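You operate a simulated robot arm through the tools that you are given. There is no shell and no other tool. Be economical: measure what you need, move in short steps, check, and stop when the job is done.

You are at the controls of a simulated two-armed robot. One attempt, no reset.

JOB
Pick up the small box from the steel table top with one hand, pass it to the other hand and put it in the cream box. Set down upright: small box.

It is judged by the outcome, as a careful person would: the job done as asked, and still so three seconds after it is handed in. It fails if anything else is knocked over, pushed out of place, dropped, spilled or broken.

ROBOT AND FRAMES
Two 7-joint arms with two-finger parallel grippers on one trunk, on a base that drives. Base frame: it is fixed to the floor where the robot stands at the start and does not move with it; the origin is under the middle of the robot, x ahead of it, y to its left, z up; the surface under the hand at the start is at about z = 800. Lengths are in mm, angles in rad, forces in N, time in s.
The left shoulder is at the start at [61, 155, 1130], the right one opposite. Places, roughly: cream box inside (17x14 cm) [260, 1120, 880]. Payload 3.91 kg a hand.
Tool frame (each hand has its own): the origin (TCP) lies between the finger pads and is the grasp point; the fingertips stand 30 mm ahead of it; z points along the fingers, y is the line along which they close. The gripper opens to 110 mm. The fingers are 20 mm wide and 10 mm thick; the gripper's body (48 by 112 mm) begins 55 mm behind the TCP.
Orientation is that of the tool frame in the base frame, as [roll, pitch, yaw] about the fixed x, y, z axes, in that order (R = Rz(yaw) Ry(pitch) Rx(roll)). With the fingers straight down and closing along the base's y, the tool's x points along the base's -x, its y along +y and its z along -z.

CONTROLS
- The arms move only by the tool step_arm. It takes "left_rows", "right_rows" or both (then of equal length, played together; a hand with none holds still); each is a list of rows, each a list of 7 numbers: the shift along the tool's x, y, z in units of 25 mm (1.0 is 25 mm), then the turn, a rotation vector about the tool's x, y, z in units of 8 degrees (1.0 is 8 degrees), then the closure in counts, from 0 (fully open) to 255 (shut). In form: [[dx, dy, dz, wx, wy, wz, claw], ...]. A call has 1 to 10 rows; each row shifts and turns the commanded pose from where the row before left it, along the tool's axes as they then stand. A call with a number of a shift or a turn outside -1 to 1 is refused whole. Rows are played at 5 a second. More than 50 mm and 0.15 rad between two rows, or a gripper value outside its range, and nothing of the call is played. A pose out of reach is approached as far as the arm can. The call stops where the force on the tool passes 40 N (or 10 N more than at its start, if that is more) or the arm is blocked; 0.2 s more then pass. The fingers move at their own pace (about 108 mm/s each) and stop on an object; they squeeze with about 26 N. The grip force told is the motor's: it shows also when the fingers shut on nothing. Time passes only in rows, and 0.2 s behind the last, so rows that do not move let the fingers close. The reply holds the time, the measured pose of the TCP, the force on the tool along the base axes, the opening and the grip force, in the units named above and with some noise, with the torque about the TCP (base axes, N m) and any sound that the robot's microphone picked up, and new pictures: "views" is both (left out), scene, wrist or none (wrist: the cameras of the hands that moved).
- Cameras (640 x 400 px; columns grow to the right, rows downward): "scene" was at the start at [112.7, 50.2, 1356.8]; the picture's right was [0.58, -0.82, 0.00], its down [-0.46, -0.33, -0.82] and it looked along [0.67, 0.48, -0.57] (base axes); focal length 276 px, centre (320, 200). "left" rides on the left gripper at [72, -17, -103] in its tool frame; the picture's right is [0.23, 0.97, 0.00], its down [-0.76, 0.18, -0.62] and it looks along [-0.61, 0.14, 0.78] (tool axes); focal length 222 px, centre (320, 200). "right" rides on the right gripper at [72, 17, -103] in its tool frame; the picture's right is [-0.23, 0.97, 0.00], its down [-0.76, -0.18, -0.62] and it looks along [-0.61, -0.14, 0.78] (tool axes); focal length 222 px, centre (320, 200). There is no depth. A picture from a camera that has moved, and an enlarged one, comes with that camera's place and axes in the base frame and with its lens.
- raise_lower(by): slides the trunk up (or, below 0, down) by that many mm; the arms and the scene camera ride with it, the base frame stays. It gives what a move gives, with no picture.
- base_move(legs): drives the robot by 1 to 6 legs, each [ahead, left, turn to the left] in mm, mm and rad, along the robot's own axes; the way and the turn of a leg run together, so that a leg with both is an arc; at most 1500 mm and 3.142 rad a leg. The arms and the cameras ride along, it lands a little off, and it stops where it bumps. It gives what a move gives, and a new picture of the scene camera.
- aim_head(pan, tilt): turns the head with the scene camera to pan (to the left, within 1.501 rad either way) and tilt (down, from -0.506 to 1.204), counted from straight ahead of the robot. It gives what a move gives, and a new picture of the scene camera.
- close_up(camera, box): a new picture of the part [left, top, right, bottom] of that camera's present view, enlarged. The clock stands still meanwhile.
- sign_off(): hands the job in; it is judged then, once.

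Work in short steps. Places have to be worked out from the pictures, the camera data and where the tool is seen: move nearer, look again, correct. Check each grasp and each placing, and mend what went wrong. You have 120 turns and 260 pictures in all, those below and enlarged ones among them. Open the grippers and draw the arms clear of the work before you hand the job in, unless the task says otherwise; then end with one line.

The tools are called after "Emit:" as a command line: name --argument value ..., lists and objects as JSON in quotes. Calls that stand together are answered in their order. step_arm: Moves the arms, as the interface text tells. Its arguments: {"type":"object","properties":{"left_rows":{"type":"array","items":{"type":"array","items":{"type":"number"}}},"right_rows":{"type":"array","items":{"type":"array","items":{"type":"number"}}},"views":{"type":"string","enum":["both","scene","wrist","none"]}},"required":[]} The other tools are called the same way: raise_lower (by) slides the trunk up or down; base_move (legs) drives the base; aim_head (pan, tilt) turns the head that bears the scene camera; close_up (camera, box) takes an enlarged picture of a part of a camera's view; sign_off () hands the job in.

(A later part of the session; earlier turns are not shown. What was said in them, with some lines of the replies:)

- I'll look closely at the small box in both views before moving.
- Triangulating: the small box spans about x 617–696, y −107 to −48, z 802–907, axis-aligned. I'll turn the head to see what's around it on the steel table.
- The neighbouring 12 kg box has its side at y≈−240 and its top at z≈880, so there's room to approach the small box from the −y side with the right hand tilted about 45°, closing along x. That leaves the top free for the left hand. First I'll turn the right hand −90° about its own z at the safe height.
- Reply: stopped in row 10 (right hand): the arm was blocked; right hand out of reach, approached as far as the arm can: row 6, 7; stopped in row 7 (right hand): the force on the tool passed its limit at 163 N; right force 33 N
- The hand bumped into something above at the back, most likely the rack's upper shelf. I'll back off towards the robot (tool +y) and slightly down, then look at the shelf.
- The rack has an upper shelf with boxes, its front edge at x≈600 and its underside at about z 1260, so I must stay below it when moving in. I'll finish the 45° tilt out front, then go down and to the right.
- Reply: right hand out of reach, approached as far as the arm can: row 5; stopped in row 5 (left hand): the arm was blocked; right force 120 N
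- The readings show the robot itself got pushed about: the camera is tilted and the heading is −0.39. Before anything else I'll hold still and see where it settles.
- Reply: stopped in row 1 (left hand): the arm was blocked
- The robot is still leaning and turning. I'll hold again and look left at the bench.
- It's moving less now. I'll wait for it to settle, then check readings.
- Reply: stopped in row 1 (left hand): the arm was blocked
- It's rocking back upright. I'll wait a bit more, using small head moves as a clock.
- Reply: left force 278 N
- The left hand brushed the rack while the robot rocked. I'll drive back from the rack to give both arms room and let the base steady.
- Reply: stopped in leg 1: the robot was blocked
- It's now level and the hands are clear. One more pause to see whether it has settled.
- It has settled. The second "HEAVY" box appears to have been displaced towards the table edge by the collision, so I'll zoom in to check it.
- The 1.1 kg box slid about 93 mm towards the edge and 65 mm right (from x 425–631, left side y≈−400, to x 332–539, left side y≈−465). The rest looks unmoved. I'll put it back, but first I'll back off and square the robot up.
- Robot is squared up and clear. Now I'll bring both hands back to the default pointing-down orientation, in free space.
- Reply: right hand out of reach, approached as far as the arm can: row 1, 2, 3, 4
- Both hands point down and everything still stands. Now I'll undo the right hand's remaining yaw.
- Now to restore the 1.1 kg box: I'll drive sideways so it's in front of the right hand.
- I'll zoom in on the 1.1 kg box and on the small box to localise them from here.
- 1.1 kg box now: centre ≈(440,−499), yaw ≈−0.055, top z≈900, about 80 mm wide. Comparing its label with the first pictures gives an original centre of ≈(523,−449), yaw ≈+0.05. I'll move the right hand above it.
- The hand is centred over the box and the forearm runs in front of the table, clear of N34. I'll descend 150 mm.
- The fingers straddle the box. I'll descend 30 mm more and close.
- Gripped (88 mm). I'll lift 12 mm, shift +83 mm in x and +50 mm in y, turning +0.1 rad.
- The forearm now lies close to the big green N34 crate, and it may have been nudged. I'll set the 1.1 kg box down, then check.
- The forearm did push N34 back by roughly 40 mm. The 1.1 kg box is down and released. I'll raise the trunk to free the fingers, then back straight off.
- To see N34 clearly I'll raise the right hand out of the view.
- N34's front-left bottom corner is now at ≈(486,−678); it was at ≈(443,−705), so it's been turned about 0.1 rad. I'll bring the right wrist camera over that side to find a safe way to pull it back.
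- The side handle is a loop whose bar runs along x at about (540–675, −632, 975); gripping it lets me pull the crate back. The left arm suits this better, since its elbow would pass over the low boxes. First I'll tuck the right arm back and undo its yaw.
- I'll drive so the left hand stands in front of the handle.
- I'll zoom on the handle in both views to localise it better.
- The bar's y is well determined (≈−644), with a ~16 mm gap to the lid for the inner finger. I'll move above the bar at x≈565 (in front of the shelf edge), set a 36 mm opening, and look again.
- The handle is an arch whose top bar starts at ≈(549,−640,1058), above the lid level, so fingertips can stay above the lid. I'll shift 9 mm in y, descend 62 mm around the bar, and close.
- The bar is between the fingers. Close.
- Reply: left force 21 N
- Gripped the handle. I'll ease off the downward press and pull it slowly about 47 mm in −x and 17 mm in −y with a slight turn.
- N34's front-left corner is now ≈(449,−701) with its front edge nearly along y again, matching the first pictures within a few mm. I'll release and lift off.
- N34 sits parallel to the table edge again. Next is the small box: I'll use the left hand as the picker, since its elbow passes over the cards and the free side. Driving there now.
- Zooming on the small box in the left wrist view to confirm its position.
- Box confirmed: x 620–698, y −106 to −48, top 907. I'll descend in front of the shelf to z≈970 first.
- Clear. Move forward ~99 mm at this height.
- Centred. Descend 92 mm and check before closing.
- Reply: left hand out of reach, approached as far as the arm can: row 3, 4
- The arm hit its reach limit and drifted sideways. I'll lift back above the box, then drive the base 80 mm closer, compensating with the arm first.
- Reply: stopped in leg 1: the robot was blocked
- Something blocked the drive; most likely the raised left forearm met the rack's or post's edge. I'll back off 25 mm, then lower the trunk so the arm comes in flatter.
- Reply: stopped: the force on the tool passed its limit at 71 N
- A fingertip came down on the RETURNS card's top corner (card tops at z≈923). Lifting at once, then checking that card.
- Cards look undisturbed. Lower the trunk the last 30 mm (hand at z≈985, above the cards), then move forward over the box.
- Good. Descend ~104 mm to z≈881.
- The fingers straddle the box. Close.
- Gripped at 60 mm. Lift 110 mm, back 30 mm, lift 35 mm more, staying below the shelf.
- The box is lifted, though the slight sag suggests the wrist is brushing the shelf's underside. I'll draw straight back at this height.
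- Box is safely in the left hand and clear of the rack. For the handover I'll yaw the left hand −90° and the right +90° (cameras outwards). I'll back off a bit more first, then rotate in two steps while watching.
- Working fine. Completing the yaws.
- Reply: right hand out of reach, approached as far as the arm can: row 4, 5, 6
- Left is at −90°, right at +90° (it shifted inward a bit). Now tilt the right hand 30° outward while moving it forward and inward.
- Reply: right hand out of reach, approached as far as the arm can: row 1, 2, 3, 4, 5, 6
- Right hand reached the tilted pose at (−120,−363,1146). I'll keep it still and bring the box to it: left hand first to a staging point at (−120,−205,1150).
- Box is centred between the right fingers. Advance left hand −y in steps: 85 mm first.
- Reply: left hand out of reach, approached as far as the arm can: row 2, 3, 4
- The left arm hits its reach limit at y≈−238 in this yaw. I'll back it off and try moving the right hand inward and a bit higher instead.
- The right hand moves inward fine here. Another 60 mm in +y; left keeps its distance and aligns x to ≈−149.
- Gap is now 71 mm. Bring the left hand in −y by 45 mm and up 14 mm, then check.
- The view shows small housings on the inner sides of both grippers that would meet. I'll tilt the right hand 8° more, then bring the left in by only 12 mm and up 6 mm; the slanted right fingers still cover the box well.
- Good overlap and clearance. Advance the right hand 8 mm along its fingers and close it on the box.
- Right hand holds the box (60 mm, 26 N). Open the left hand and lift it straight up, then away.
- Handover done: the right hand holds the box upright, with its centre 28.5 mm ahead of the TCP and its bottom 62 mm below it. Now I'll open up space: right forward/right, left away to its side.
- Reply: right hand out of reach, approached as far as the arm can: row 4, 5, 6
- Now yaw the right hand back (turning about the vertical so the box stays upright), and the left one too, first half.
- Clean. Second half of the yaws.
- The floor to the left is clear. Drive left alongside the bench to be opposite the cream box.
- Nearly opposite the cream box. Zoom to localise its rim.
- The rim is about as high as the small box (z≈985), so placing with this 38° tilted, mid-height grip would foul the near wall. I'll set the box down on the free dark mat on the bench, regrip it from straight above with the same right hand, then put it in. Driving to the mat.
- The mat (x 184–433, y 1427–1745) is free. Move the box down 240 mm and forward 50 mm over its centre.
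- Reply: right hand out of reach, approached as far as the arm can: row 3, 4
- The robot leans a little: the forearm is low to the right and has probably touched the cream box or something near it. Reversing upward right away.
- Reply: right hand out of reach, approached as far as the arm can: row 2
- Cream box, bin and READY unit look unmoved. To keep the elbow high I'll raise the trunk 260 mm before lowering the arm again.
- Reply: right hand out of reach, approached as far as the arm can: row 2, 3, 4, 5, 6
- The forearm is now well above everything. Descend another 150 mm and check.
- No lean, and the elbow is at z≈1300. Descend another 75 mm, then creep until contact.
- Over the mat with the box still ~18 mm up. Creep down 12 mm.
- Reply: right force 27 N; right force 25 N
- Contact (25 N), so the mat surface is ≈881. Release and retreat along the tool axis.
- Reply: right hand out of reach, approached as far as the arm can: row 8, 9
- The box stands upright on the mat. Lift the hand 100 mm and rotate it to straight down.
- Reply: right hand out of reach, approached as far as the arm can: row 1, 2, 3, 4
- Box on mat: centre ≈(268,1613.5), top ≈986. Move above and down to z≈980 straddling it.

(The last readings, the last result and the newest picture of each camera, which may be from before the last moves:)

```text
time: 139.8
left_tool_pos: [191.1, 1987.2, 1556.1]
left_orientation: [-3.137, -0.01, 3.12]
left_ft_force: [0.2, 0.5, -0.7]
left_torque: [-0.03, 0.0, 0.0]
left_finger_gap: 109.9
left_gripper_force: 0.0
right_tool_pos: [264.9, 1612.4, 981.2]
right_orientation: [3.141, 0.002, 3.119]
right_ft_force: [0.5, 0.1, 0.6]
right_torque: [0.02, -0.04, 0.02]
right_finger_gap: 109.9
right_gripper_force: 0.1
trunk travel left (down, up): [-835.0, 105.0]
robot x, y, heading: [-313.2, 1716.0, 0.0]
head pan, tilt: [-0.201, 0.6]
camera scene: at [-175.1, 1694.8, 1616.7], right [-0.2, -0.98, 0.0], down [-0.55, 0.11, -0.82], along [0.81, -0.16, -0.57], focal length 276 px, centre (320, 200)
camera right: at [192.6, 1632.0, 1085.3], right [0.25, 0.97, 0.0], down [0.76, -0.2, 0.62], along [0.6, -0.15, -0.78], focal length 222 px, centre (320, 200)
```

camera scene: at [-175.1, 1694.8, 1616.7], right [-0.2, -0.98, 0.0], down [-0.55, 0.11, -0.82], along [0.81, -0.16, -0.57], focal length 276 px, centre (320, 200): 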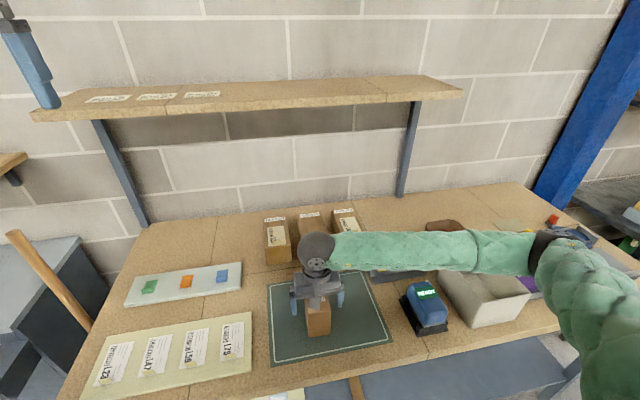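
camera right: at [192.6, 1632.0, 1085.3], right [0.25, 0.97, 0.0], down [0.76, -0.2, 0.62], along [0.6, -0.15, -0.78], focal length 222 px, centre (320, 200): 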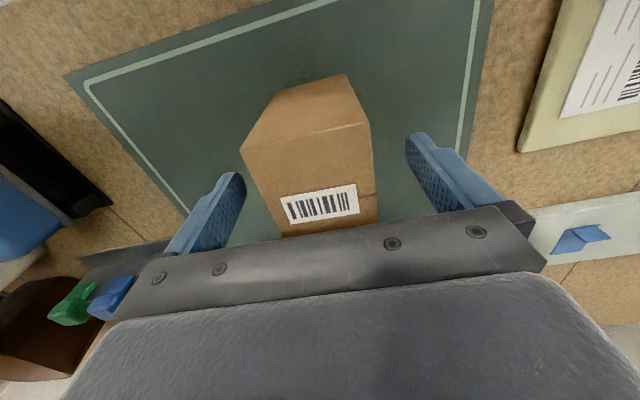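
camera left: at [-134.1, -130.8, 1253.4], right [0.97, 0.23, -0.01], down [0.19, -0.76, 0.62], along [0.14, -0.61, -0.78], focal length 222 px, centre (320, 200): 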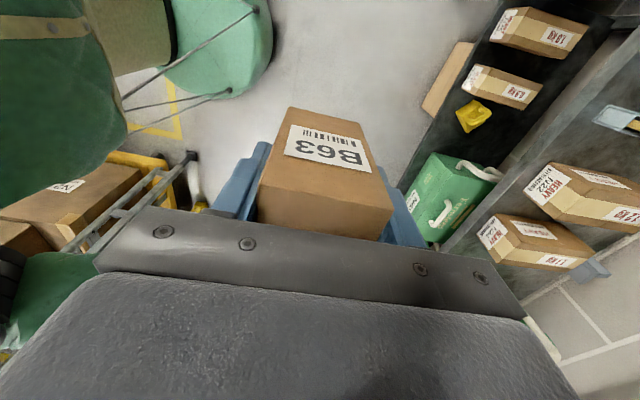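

Well straddled. Down 20 mm, close, and lift 150 mm.

Emit:
step_arm --right_rows '[[0, 0, 0.8, 0, 0, 0, 0], [0, 0, 0, 0, 0, 0, 90], [0, 0, 0, 0, 0, 0, 255], [0, 0, 0, 0, 0, 0, 255], [0, 0, 0, 0, 0, 0, 255]]' --views "none"

Emit:
step_arm --right_rows '[[0, 0, -0.5, 0, 0, 0, 255], [0, 0, -1, 0, 0, 0, 255], [0, 0, -1, 0, 0, 0, 255], [0, 0, -1, 0, 0, 0, 255], [0, 0, -1, 0, 0, 0, 255], [0, 0, -1, 0, 0, 0, 255], [0, 0, -0.5, 0, 0, 0, 255]]'

```text
time: 141.0
left_tool_pos: [190.3, 1986.5, 1555.4]
left_orientation: [-3.138, -0.009, 3.12]
left_ft_force: [0.2, -1.0, -0.2]
left_torque: [0.03, 0.01, -0.01]
left_finger_gap: 110.3
left_gripper_force: 0.0
right_tool_pos: [264.5, 1612.7, 961.3]
right_orientation: [3.139, 0.0, 3.118]
right_ft_force: [0.5, -0.2, -0.4]
right_torque: [-0.03, 0.0, 0.01]
right_finger_gap: 60.1
right_gripper_force: 26.3
trunk travel left (down, up): [-835.0, 105.0]
robot x, y, heading: [-315.7, 1714.5, 0.003]
head pan, tilt: [-0.201, 0.6]
```

```text
time: 142.6
left_tool_pos: [191.2, 1986.6, 1556.5]
left_orientation: [-3.14, -0.01, 3.12]
left_ft_force: [-0.3, 0.8, 1.0]
left_torque: [0.0, 0.0, 0.01]
left_finger_gap: 110.2
left_gripper_force: 0.1
right_tool_pos: [264.4, 1611.8, 1110.3]
right_orientation: [3.139, 0.0, 3.118]
right_ft_force: [-0.9, 0.3, -1.6]
right_torque: [0.0, 0.0, -0.02]
right_finger_gap: 59.8
right_gripper_force: 25.6
trunk travel left (down, up): [-835.0, 105.0]
robot x, y, heading: [-314.9, 1709.3, 0.003]
head pan, tilt: [-0.201, 0.6]
camera scene: at [-175.5, 1694.8, 1616.6], right [-0.2, -0.98, 0.0], down [-0.55, 0.11, -0.82], along [0.81, -0.16, -0.57], focal length 276 px, centre (320, 200)
camera right: at [191.5, 1630.8, 1215.0], right [0.25, 0.97, 0.0], down [0.76, -0.2, 0.62], along [0.6, -0.15, -0.78], focal length 222 px, centre (320, 200)
```

scene: 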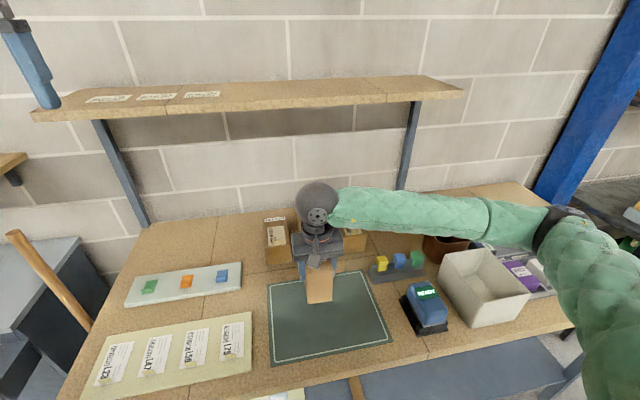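
right: 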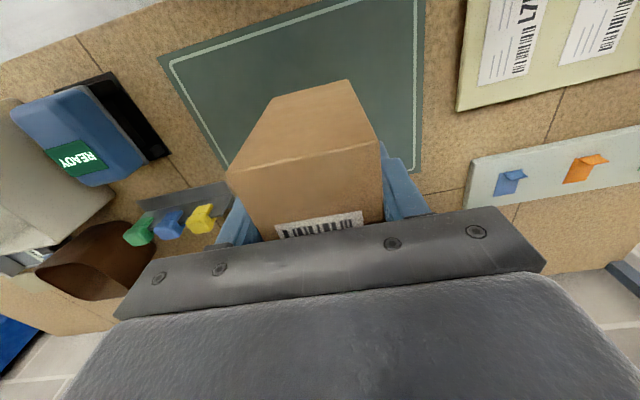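

Held straight from above. Lift 40 mm more and drive right ~490 mm to bring it over the cream box.

Emit:
step_arm --right_rows '[[0, 0, -0.8, 0, 0, 0, 255], [0, 0, -0.8, 0, 0, 0, 255]]' --views "none"

Emit:
base_move --legs '[[0, -490, 0]]'

Emit:
step_arm --right_rows '[[0, 0, 0, 0, 0, 0, 255]]' --views "wrist"

Emit:
close_up --camera "scene" --box '[240, 200, 440, 340]'

```text
time: 143.2
left_tool_pos: [188.7, 1986.3, 1557.1]
left_orientation: [-3.139, -0.01, 3.12]
left_ft_force: [0.4, 1.1, 0.2]
left_torque: [0.03, -0.03, -0.02]
left_finger_gap: 110.1
left_gripper_force: 0.1
right_tool_pos: [264.2, 1613.1, 1152.0]
right_orientation: [3.14, -0.001, 3.119]
right_ft_force: [0.2, -1.3, -1.2]
right_torque: [0.02, -0.04, -0.02]
right_finger_gap: 59.9
right_gripper_force: 25.9
trunk travel left (down, up): [-835.0, 105.0]
robot x, y, heading: [-314.6, 1712.8, 0.004]
head pan, tilt: [-0.201, 0.6]
```

```text
time: 146.1
left_tool_pos: [191.5, 1503.8, 1556.7]
left_orientation: [-3.137, -0.01, 3.124]
left_ft_force: [-0.1, -0.3, -0.4]
left_torque: [0.03, -0.01, 0.0]
left_finger_gap: 110.0
left_gripper_force: 0.1
right_tool_pos: [266.3, 1129.4, 1152.3]
right_orientation: [3.141, 0.0, 3.121]
right_ft_force: [0.9, 0.0, -1.1]
right_torque: [0.03, 0.01, 0.04]
right_finger_gap: 59.5
right_gripper_force: 26.3
trunk travel left (down, up): [-835.0, 105.0]
robot x, y, heading: [-311.2, 1227.6, 0.007]
head pan, tilt: [-0.201, 0.6]
camera scene: at [-173.6, 1210.6, 1616.7], right [-0.19, -0.98, 0.0], down [-0.55, 0.11, -0.82], along [0.81, -0.16, -0.57], focal length 276 px, centre (320, 200)
```

scene: 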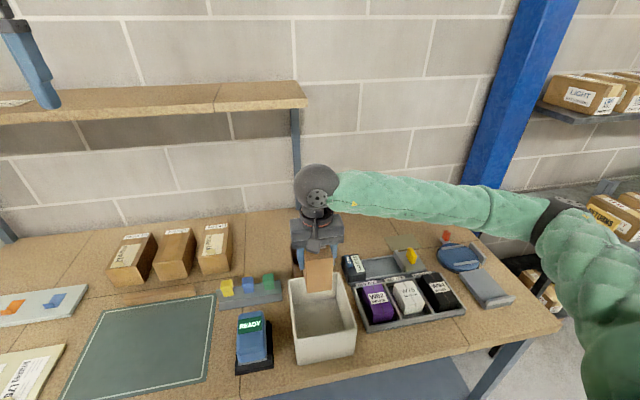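

```text
time: 146.5
left_tool_pos: [190.8, 1504.8, 1556.4]
left_orientation: [-3.137, -0.01, 3.125]
left_ft_force: [-0.7, -0.3, -0.1]
left_torque: [-0.01, -0.01, -0.03]
left_finger_gap: 110.2
left_gripper_force: 0.1
right_tool_pos: [267.8, 1130.7, 1150.6]
right_orientation: [-3.14, 0.0, 3.122]
right_ft_force: [0.7, -1.0, -1.8]
right_torque: [0.02, 0.03, -0.01]
right_finger_gap: 59.6
right_gripper_force: 26.2
trunk travel left (down, up): [-835.0, 105.0]
robot x, y, heading: [-311.7, 1227.6, 0.005]
head pan, tilt: [-0.201, 0.6]
camera right: at [194.1, 1149.0, 1255.0], right [0.25, 0.97, 0.0], down [0.76, -0.19, 0.62], along [0.6, -0.15, -0.78], focal length 222 px, centre (320, 200)
```

right: 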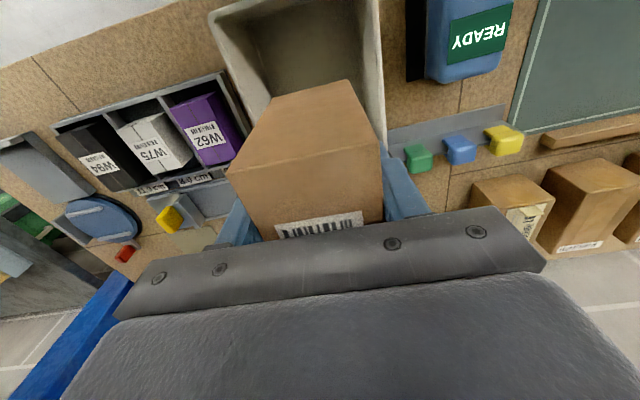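

```text
2.86 times, centred on (340, 270) of scene
camera zoom: at [-173.6, 1211.1, 1616.7], right [-0.19, -0.98, 0.0], down [-0.55, 0.11, -0.82], along [0.81, -0.16, -0.57], focal length 789 px, centre (263, 0)
```

zoom: 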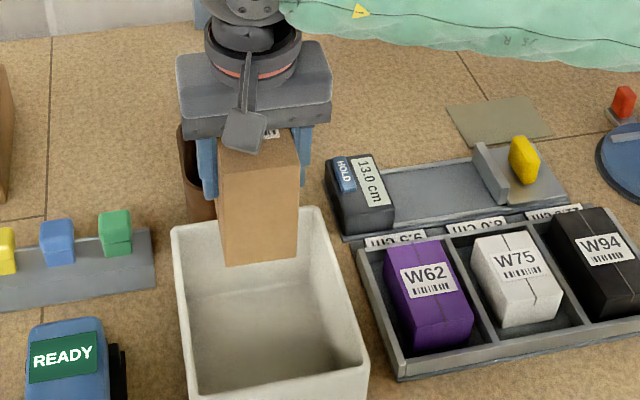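

Cream rim spans about x 171–352, y 1051–1199, centre ≈(261,1123). Shift −9/−9 mm to centre the box and lower 100 mm, then check.

Emit:
step_arm --right_rows '[[0.36, -0.36, 0, 0, 0, 0, 255], [0, 0, 1, 0, 0, 0, 255], [0, 0, 1, 0, 0, 0, 255], [0, 0, 1, 0, 0, 0, 255], [0, 0, 0.6, 0, 0, 0, 255]]'

Emit:
close_up --camera "scene" --box '[240, 200, 440, 360]'

```text
time: 147.7
left_tool_pos: [192.5, 1503.7, 1556.2]
left_orientation: [-3.139, -0.01, 3.123]
left_ft_force: [0.4, 0.5, -0.9]
left_torque: [0.03, -0.03, 0.0]
left_finger_gap: 109.9
left_gripper_force: 0.0
right_tool_pos: [257.9, 1121.7, 1063.3]
right_orientation: [-3.141, -0.001, 3.123]
right_ft_force: [-0.1, 0.1, -1.9]
right_torque: [0.03, 0.05, -0.02]
right_finger_gap: 59.5
right_gripper_force: 26.1
trunk travel left (down, up): [-835.0, 105.0]
robot x, y, heading: [-312.9, 1224.6, 0.006]
head pan, tilt: [-0.201, 0.6]
camera scene: at [-173.1, 1210.4, 1616.7], right [-0.19, -0.98, 0.0], down [-0.55, 0.11, -0.82], along [0.81, -0.16, -0.57], focal length 276 px, centre (320, 200)
camera right: at [184.7, 1139.4, 1166.2], right [0.25, 0.97, 0.0], down [0.76, -0.19, 0.62], along [0.6, -0.15, -0.78], focal length 222 px, centre (320, 200)
```

scene: 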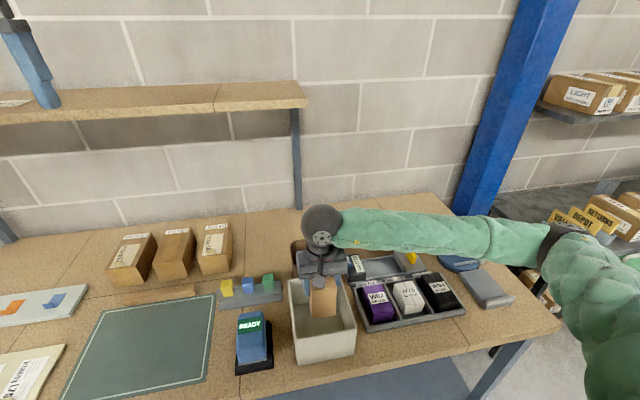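
right: 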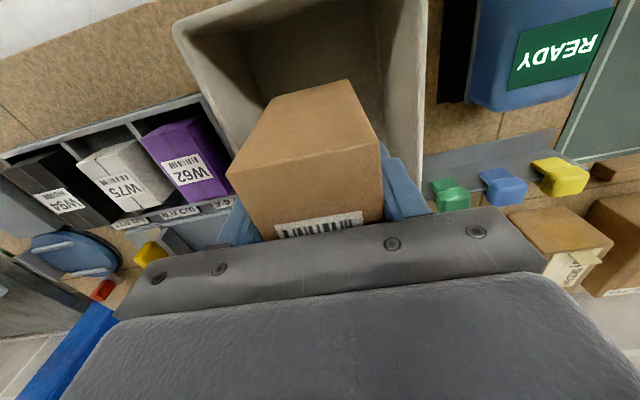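

```text
2.50 times, centred on (340, 280) of scene
camera zoom: at [-173.1, 1210.4, 1616.7], right [-0.19, -0.98, 0.0], down [-0.55, 0.11, -0.82], along [0.81, -0.16, -0.57], focal length 691 px, centre (270, 0)
```

zoom: 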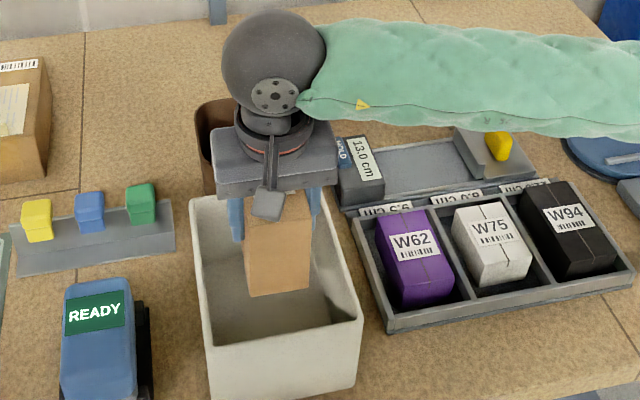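

Entering the cream box, well centred. Lower 80 mm more.

Emit:
step_arm --right_rows '[[-0.04, 0, 1, 0, 0, 0, 255], [0, 0, 1, 0, 0, 0, 255], [0, 0, 1, 0, 0, 0, 255], [0, 0, 0.2, 0, 0, 0, 255]]'

Emit:
close_up --camera "scene" --box '[240, 200, 440, 360]'

```text
time: 148.7
left_tool_pos: [191.5, 1502.2, 1556.6]
left_orientation: [-3.137, -0.012, 3.126]
left_ft_force: [-0.4, 0.5, 0.2]
left_torque: [0.03, -0.02, 0.01]
left_finger_gap: 109.7
left_gripper_force: 0.0
right_tool_pos: [258.1, 1121.6, 982.2]
right_orientation: [3.141, -0.001, 3.123]
right_ft_force: [0.1, 0.8, -1.7]
right_torque: [-0.03, -0.02, 0.0]
right_finger_gap: 59.8
right_gripper_force: 26.0
trunk travel left (down, up): [-835.0, 105.0]
robot x, y, heading: [-312.9, 1229.7, 0.002]
head pan, tilt: [-0.201, 0.6]
camera scene: at [-173.6, 1209.8, 1616.7], right [-0.19, -0.98, 0.0], down [-0.55, 0.11, -0.82], along [0.81, -0.16, -0.57], focal length 276 px, centre (320, 200)
camera right: at [185.8, 1140.3, 1085.6], right [0.25, 0.97, 0.0], down [0.76, -0.19, 0.62], along [0.6, -0.15, -0.78], focal length 222 px, centre (320, 200)
```

scene: 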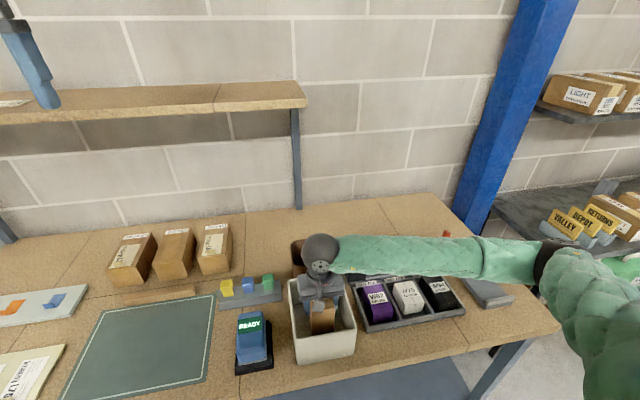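
right: 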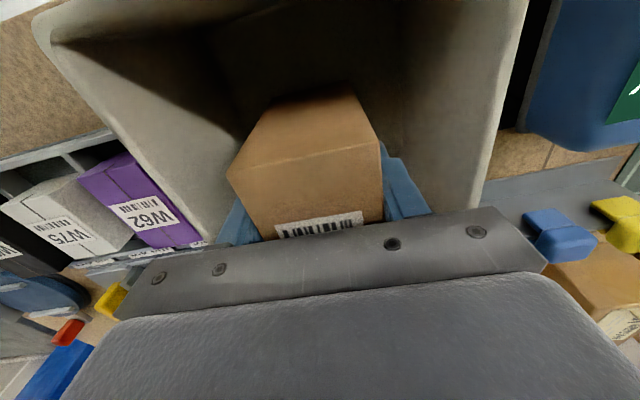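

```text
2.50 times, centred on (340, 280) of scene
camera zoom: at [-173.6, 1209.8, 1616.7], right [-0.19, -0.98, 0.0], down [-0.55, 0.11, -0.82], along [0.81, -0.16, -0.57], focal length 691 px, centre (270, 0)
```

zoom: 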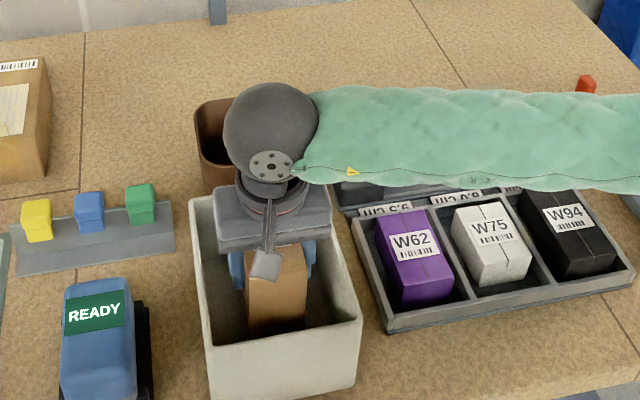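

Inside, with ~20 mm to go. Creep down.

Emit:
step_arm --right_rows '[[0, 0, 0.3, 0, 0, 0, 255], [0, 0, 0.16, 0, 0, 0, 255], [0, 0, 0.12, 0, 0, 0, 255]]' --views "none"

Emit:
step_arm --right_rows '[[0, 0, 0.08, 0, 0, 0, 255], [0, 0, 0.08, 0, 0, 0, 255]]' --views "none"

```text
time: 149.5
left_tool_pos: [191.4, 1503.7, 1556.3]
left_orientation: [-3.138, -0.013, 3.124]
left_ft_force: [-0.1, 0.0, 0.4]
left_torque: [0.02, 0.0, 0.01]
left_finger_gap: 110.3
left_gripper_force: 0.1
right_tool_pos: [258.9, 1120.6, 966.6]
right_orientation: [3.141, -0.001, 3.123]
right_ft_force: [0.5, 0.2, -1.3]
right_torque: [0.03, -0.03, 0.0]
right_finger_gap: 59.7
right_gripper_force: 26.2
trunk travel left (down, up): [-835.0, 105.0]
robot x, y, heading: [-313.9, 1230.7, 0.008]
head pan, tilt: [-0.201, 0.6]
```

```text
time: 150.1
left_tool_pos: [189.1, 1502.6, 1557.4]
left_orientation: [-3.139, -0.008, 3.124]
left_ft_force: [-0.2, 0.2, 0.5]
left_torque: [0.02, 0.01, 0.01]
left_finger_gap: 110.1
left_gripper_force: 0.1
right_tool_pos: [258.4, 1121.2, 964.6]
right_orientation: [3.139, 0.004, 3.119]
right_ft_force: [2.5, -5.8, 26.1]
right_torque: [-0.72, 0.07, 0.04]
right_finger_gap: 59.7
right_gripper_force: 26.2
trunk travel left (down, up): [-835.0, 105.0]
robot x, y, heading: [-315.6, 1229.7, 0.006]
head pan, tilt: [-0.201, 0.6]
```

On the floor of the cream box (26 N). Ease off, open to ~85 mm (walls are near) and lift straight out.

Emit:
step_arm --right_rows '[[0, 0, -0.06, 0, 0, 0, 255], [0, 0, 0, 0, 0, 0, 90], [0, 0, 0, 0, 0, 0, 58], [0, 0, 0, 0, 0, 0, 58], [0, 0, -0.5, 0, 0, 0, 58], [0, 0, -1, 0, 0, 0, 58], [0, 0, -1, 0, 0, 0, 58], [0, 0, -1, 0, 0, 0, 58], [0, 0, -1, 0, 0, 0, 58], [0, 0, -1, 0, 0, 0, 58]]'

Emit:
close_up --camera "scene" --box '[240, 200, 440, 360]'

```text
time: 152.3
left_tool_pos: [191.6, 1504.4, 1557.8]
left_orientation: [-3.139, -0.01, 3.124]
left_ft_force: [0.0, -1.0, -0.4]
left_torque: [-0.01, 0.02, -0.01]
left_finger_gap: 109.9
left_gripper_force: 0.1
right_tool_pos: [258.3, 1122.1, 1102.1]
right_orientation: [3.14, 0.001, 3.123]
right_ft_force: [0.0, 0.2, -0.2]
right_torque: [0.01, 0.0, -0.02]
right_finger_gap: 85.0
right_gripper_force: 0.0
trunk travel left (down, up): [-835.0, 105.0]
robot x, y, heading: [-312.6, 1227.4, 0.009]
head pan, tilt: [-0.201, 0.6]
camera scene: at [-173.8, 1210.4, 1616.6], right [-0.19, -0.98, 0.0], down [-0.55, 0.11, -0.82], along [0.81, -0.16, -0.57], focal length 276 px, centre (320, 200)
camera right: at [184.9, 1139.9, 1205.4], right [0.25, 0.97, 0.0], down [0.76, -0.19, 0.62], along [0.6, -0.15, -0.78], focal length 222 px, centre (320, 200)
```

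scene: 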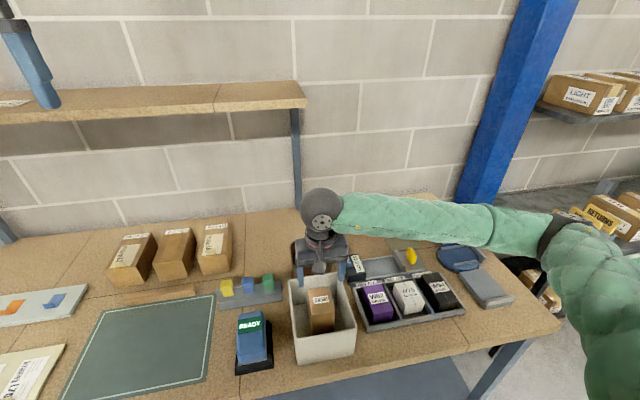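
right: 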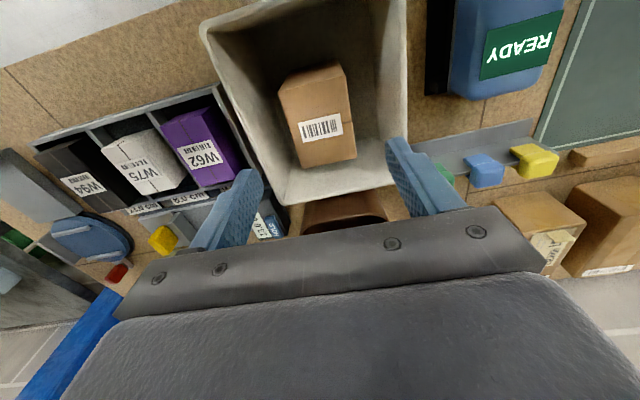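

```text
2.50 times, centred on (340, 280) of scene
camera zoom: at [-173.8, 1210.4, 1616.6], right [-0.19, -0.98, 0.0], down [-0.55, 0.11, -0.82], along [0.81, -0.16, -0.57], focal length 691 px, centre (270, 0)
```

zoom: 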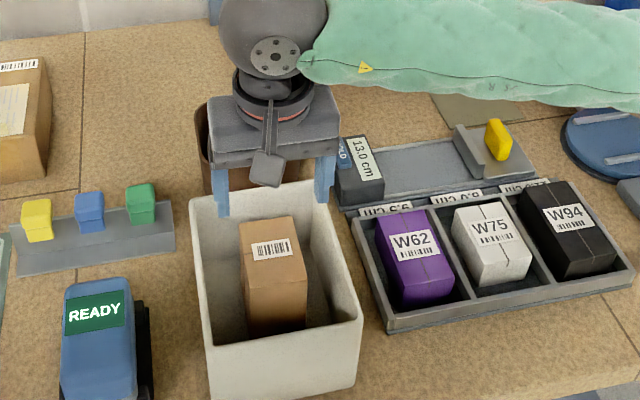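

The small box stands upright in the cream box. Raise the hand clear, open fully, and back the robot away.

Emit:
step_arm --right_rows '[[0, 0, -1, 0, 0, 0, 30], [0, 0, -1, 0, 0, 0, 0], [0, 0, -1, 0, 0, 0, 0], [0, 0, -1, 0, 0, 0, 0]]' --views "none"

Emit:
base_move --legs '[[-350, 0, 0]]'

Emit:
aim_head --pan -0.9 --tilt 0.45

```text
time: 153.3
left_tool_pos: [189.8, 1503.8, 1556.5]
left_orientation: [-3.139, -0.012, 3.125]
left_ft_force: [1.0, 0.8, -0.1]
left_torque: [0.0, 0.01, 0.0]
left_finger_gap: 110.0
left_gripper_force: 0.1
right_tool_pos: [256.5, 1121.3, 1202.7]
right_orientation: [-3.141, 0.0, 3.123]
right_ft_force: [-0.2, 0.1, -0.4]
right_torque: [-0.01, -0.03, -0.01]
right_finger_gap: 110.1
right_gripper_force: 0.0
trunk travel left (down, up): [-835.0, 105.0]
robot x, y, heading: [-311.8, 1229.9, 0.002]
head pan, tilt: [-0.201, 0.6]
```

```text
time: 155.6
left_tool_pos: [-159.9, 1498.9, 1555.7]
left_orientation: [-3.138, -0.012, 3.119]
left_ft_force: [0.2, -0.1, 0.5]
left_torque: [0.02, 0.0, 0.02]
left_finger_gap: 109.9
left_gripper_force: 0.0
right_tool_pos: [-95.5, 1116.5, 1201.5]
right_orientation: [3.139, 0.0, 3.118]
right_ft_force: [-0.7, -0.1, -0.3]
right_torque: [0.03, 0.01, 0.01]
right_finger_gap: 110.0
right_gripper_force: 0.1
trunk travel left (down, up): [-835.0, 105.0]
robot x, y, heading: [-667.7, 1226.5, 0.001]
head pan, tilt: [-0.201, 0.6]
camera scene: at [-526.0, 1208.5, 1616.6], right [-0.2, -0.98, 0.0], down [-0.55, 0.11, -0.82], along [0.81, -0.17, -0.57], focal length 276 px, centre (320, 200)
```

scene: 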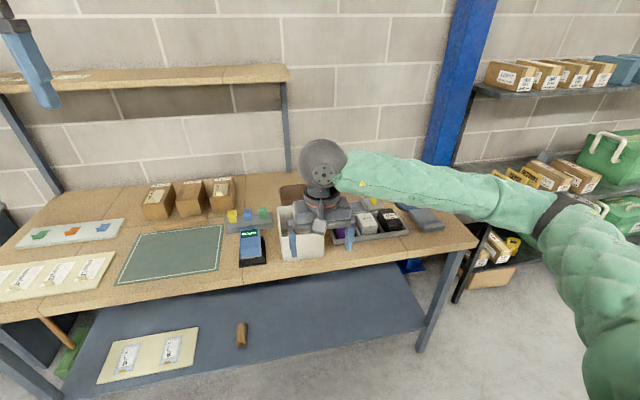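

```text
time: 156.7
left_tool_pos: [-159.6, 1498.6, 1557.4]
left_orientation: [-3.139, -0.01, 3.117]
left_ft_force: [-0.5, -0.1, -0.1]
left_torque: [0.01, 0.02, 0.03]
left_finger_gap: 110.2
left_gripper_force: 0.0
right_tool_pos: [-95.2, 1117.1, 1202.5]
right_orientation: [3.14, -0.001, 3.118]
right_ft_force: [1.2, 0.2, -0.2]
right_torque: [0.0, -0.01, -0.04]
right_finger_gap: 110.3
right_gripper_force: 0.2
trunk travel left (down, up): [-835.0, 105.0]
robot x, y, heading: [-664.9, 1224.4, -0.002]
head pan, tilt: [-0.901, 0.45]
camera scene: at [-555.4, 1154.2, 1630.2], right [-0.78, -0.62, 0.0], down [-0.27, 0.34, -0.9], along [0.56, -0.71, -0.44], focal length 276 px, centre (320, 200)
```

scene: 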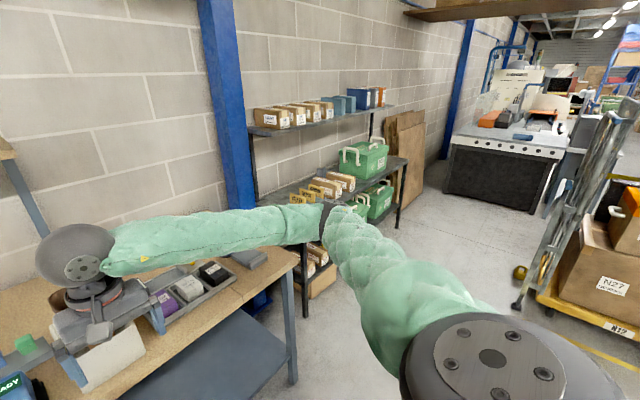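

Everything stands in place, both grippers are open and clear of the work. Handing in.

Emit:
sign_off

```text
The job is handed in.
```

The small box was picked up with the left hand, passed to the right, and now stands upright in the cream box. On the way I set it down once on the bench mat so the right hand could regrip it from above. Early arm collisions also shifted the 1.1 kg box and the green N34 crate. I put both back to within roughly a centimetre by eye.
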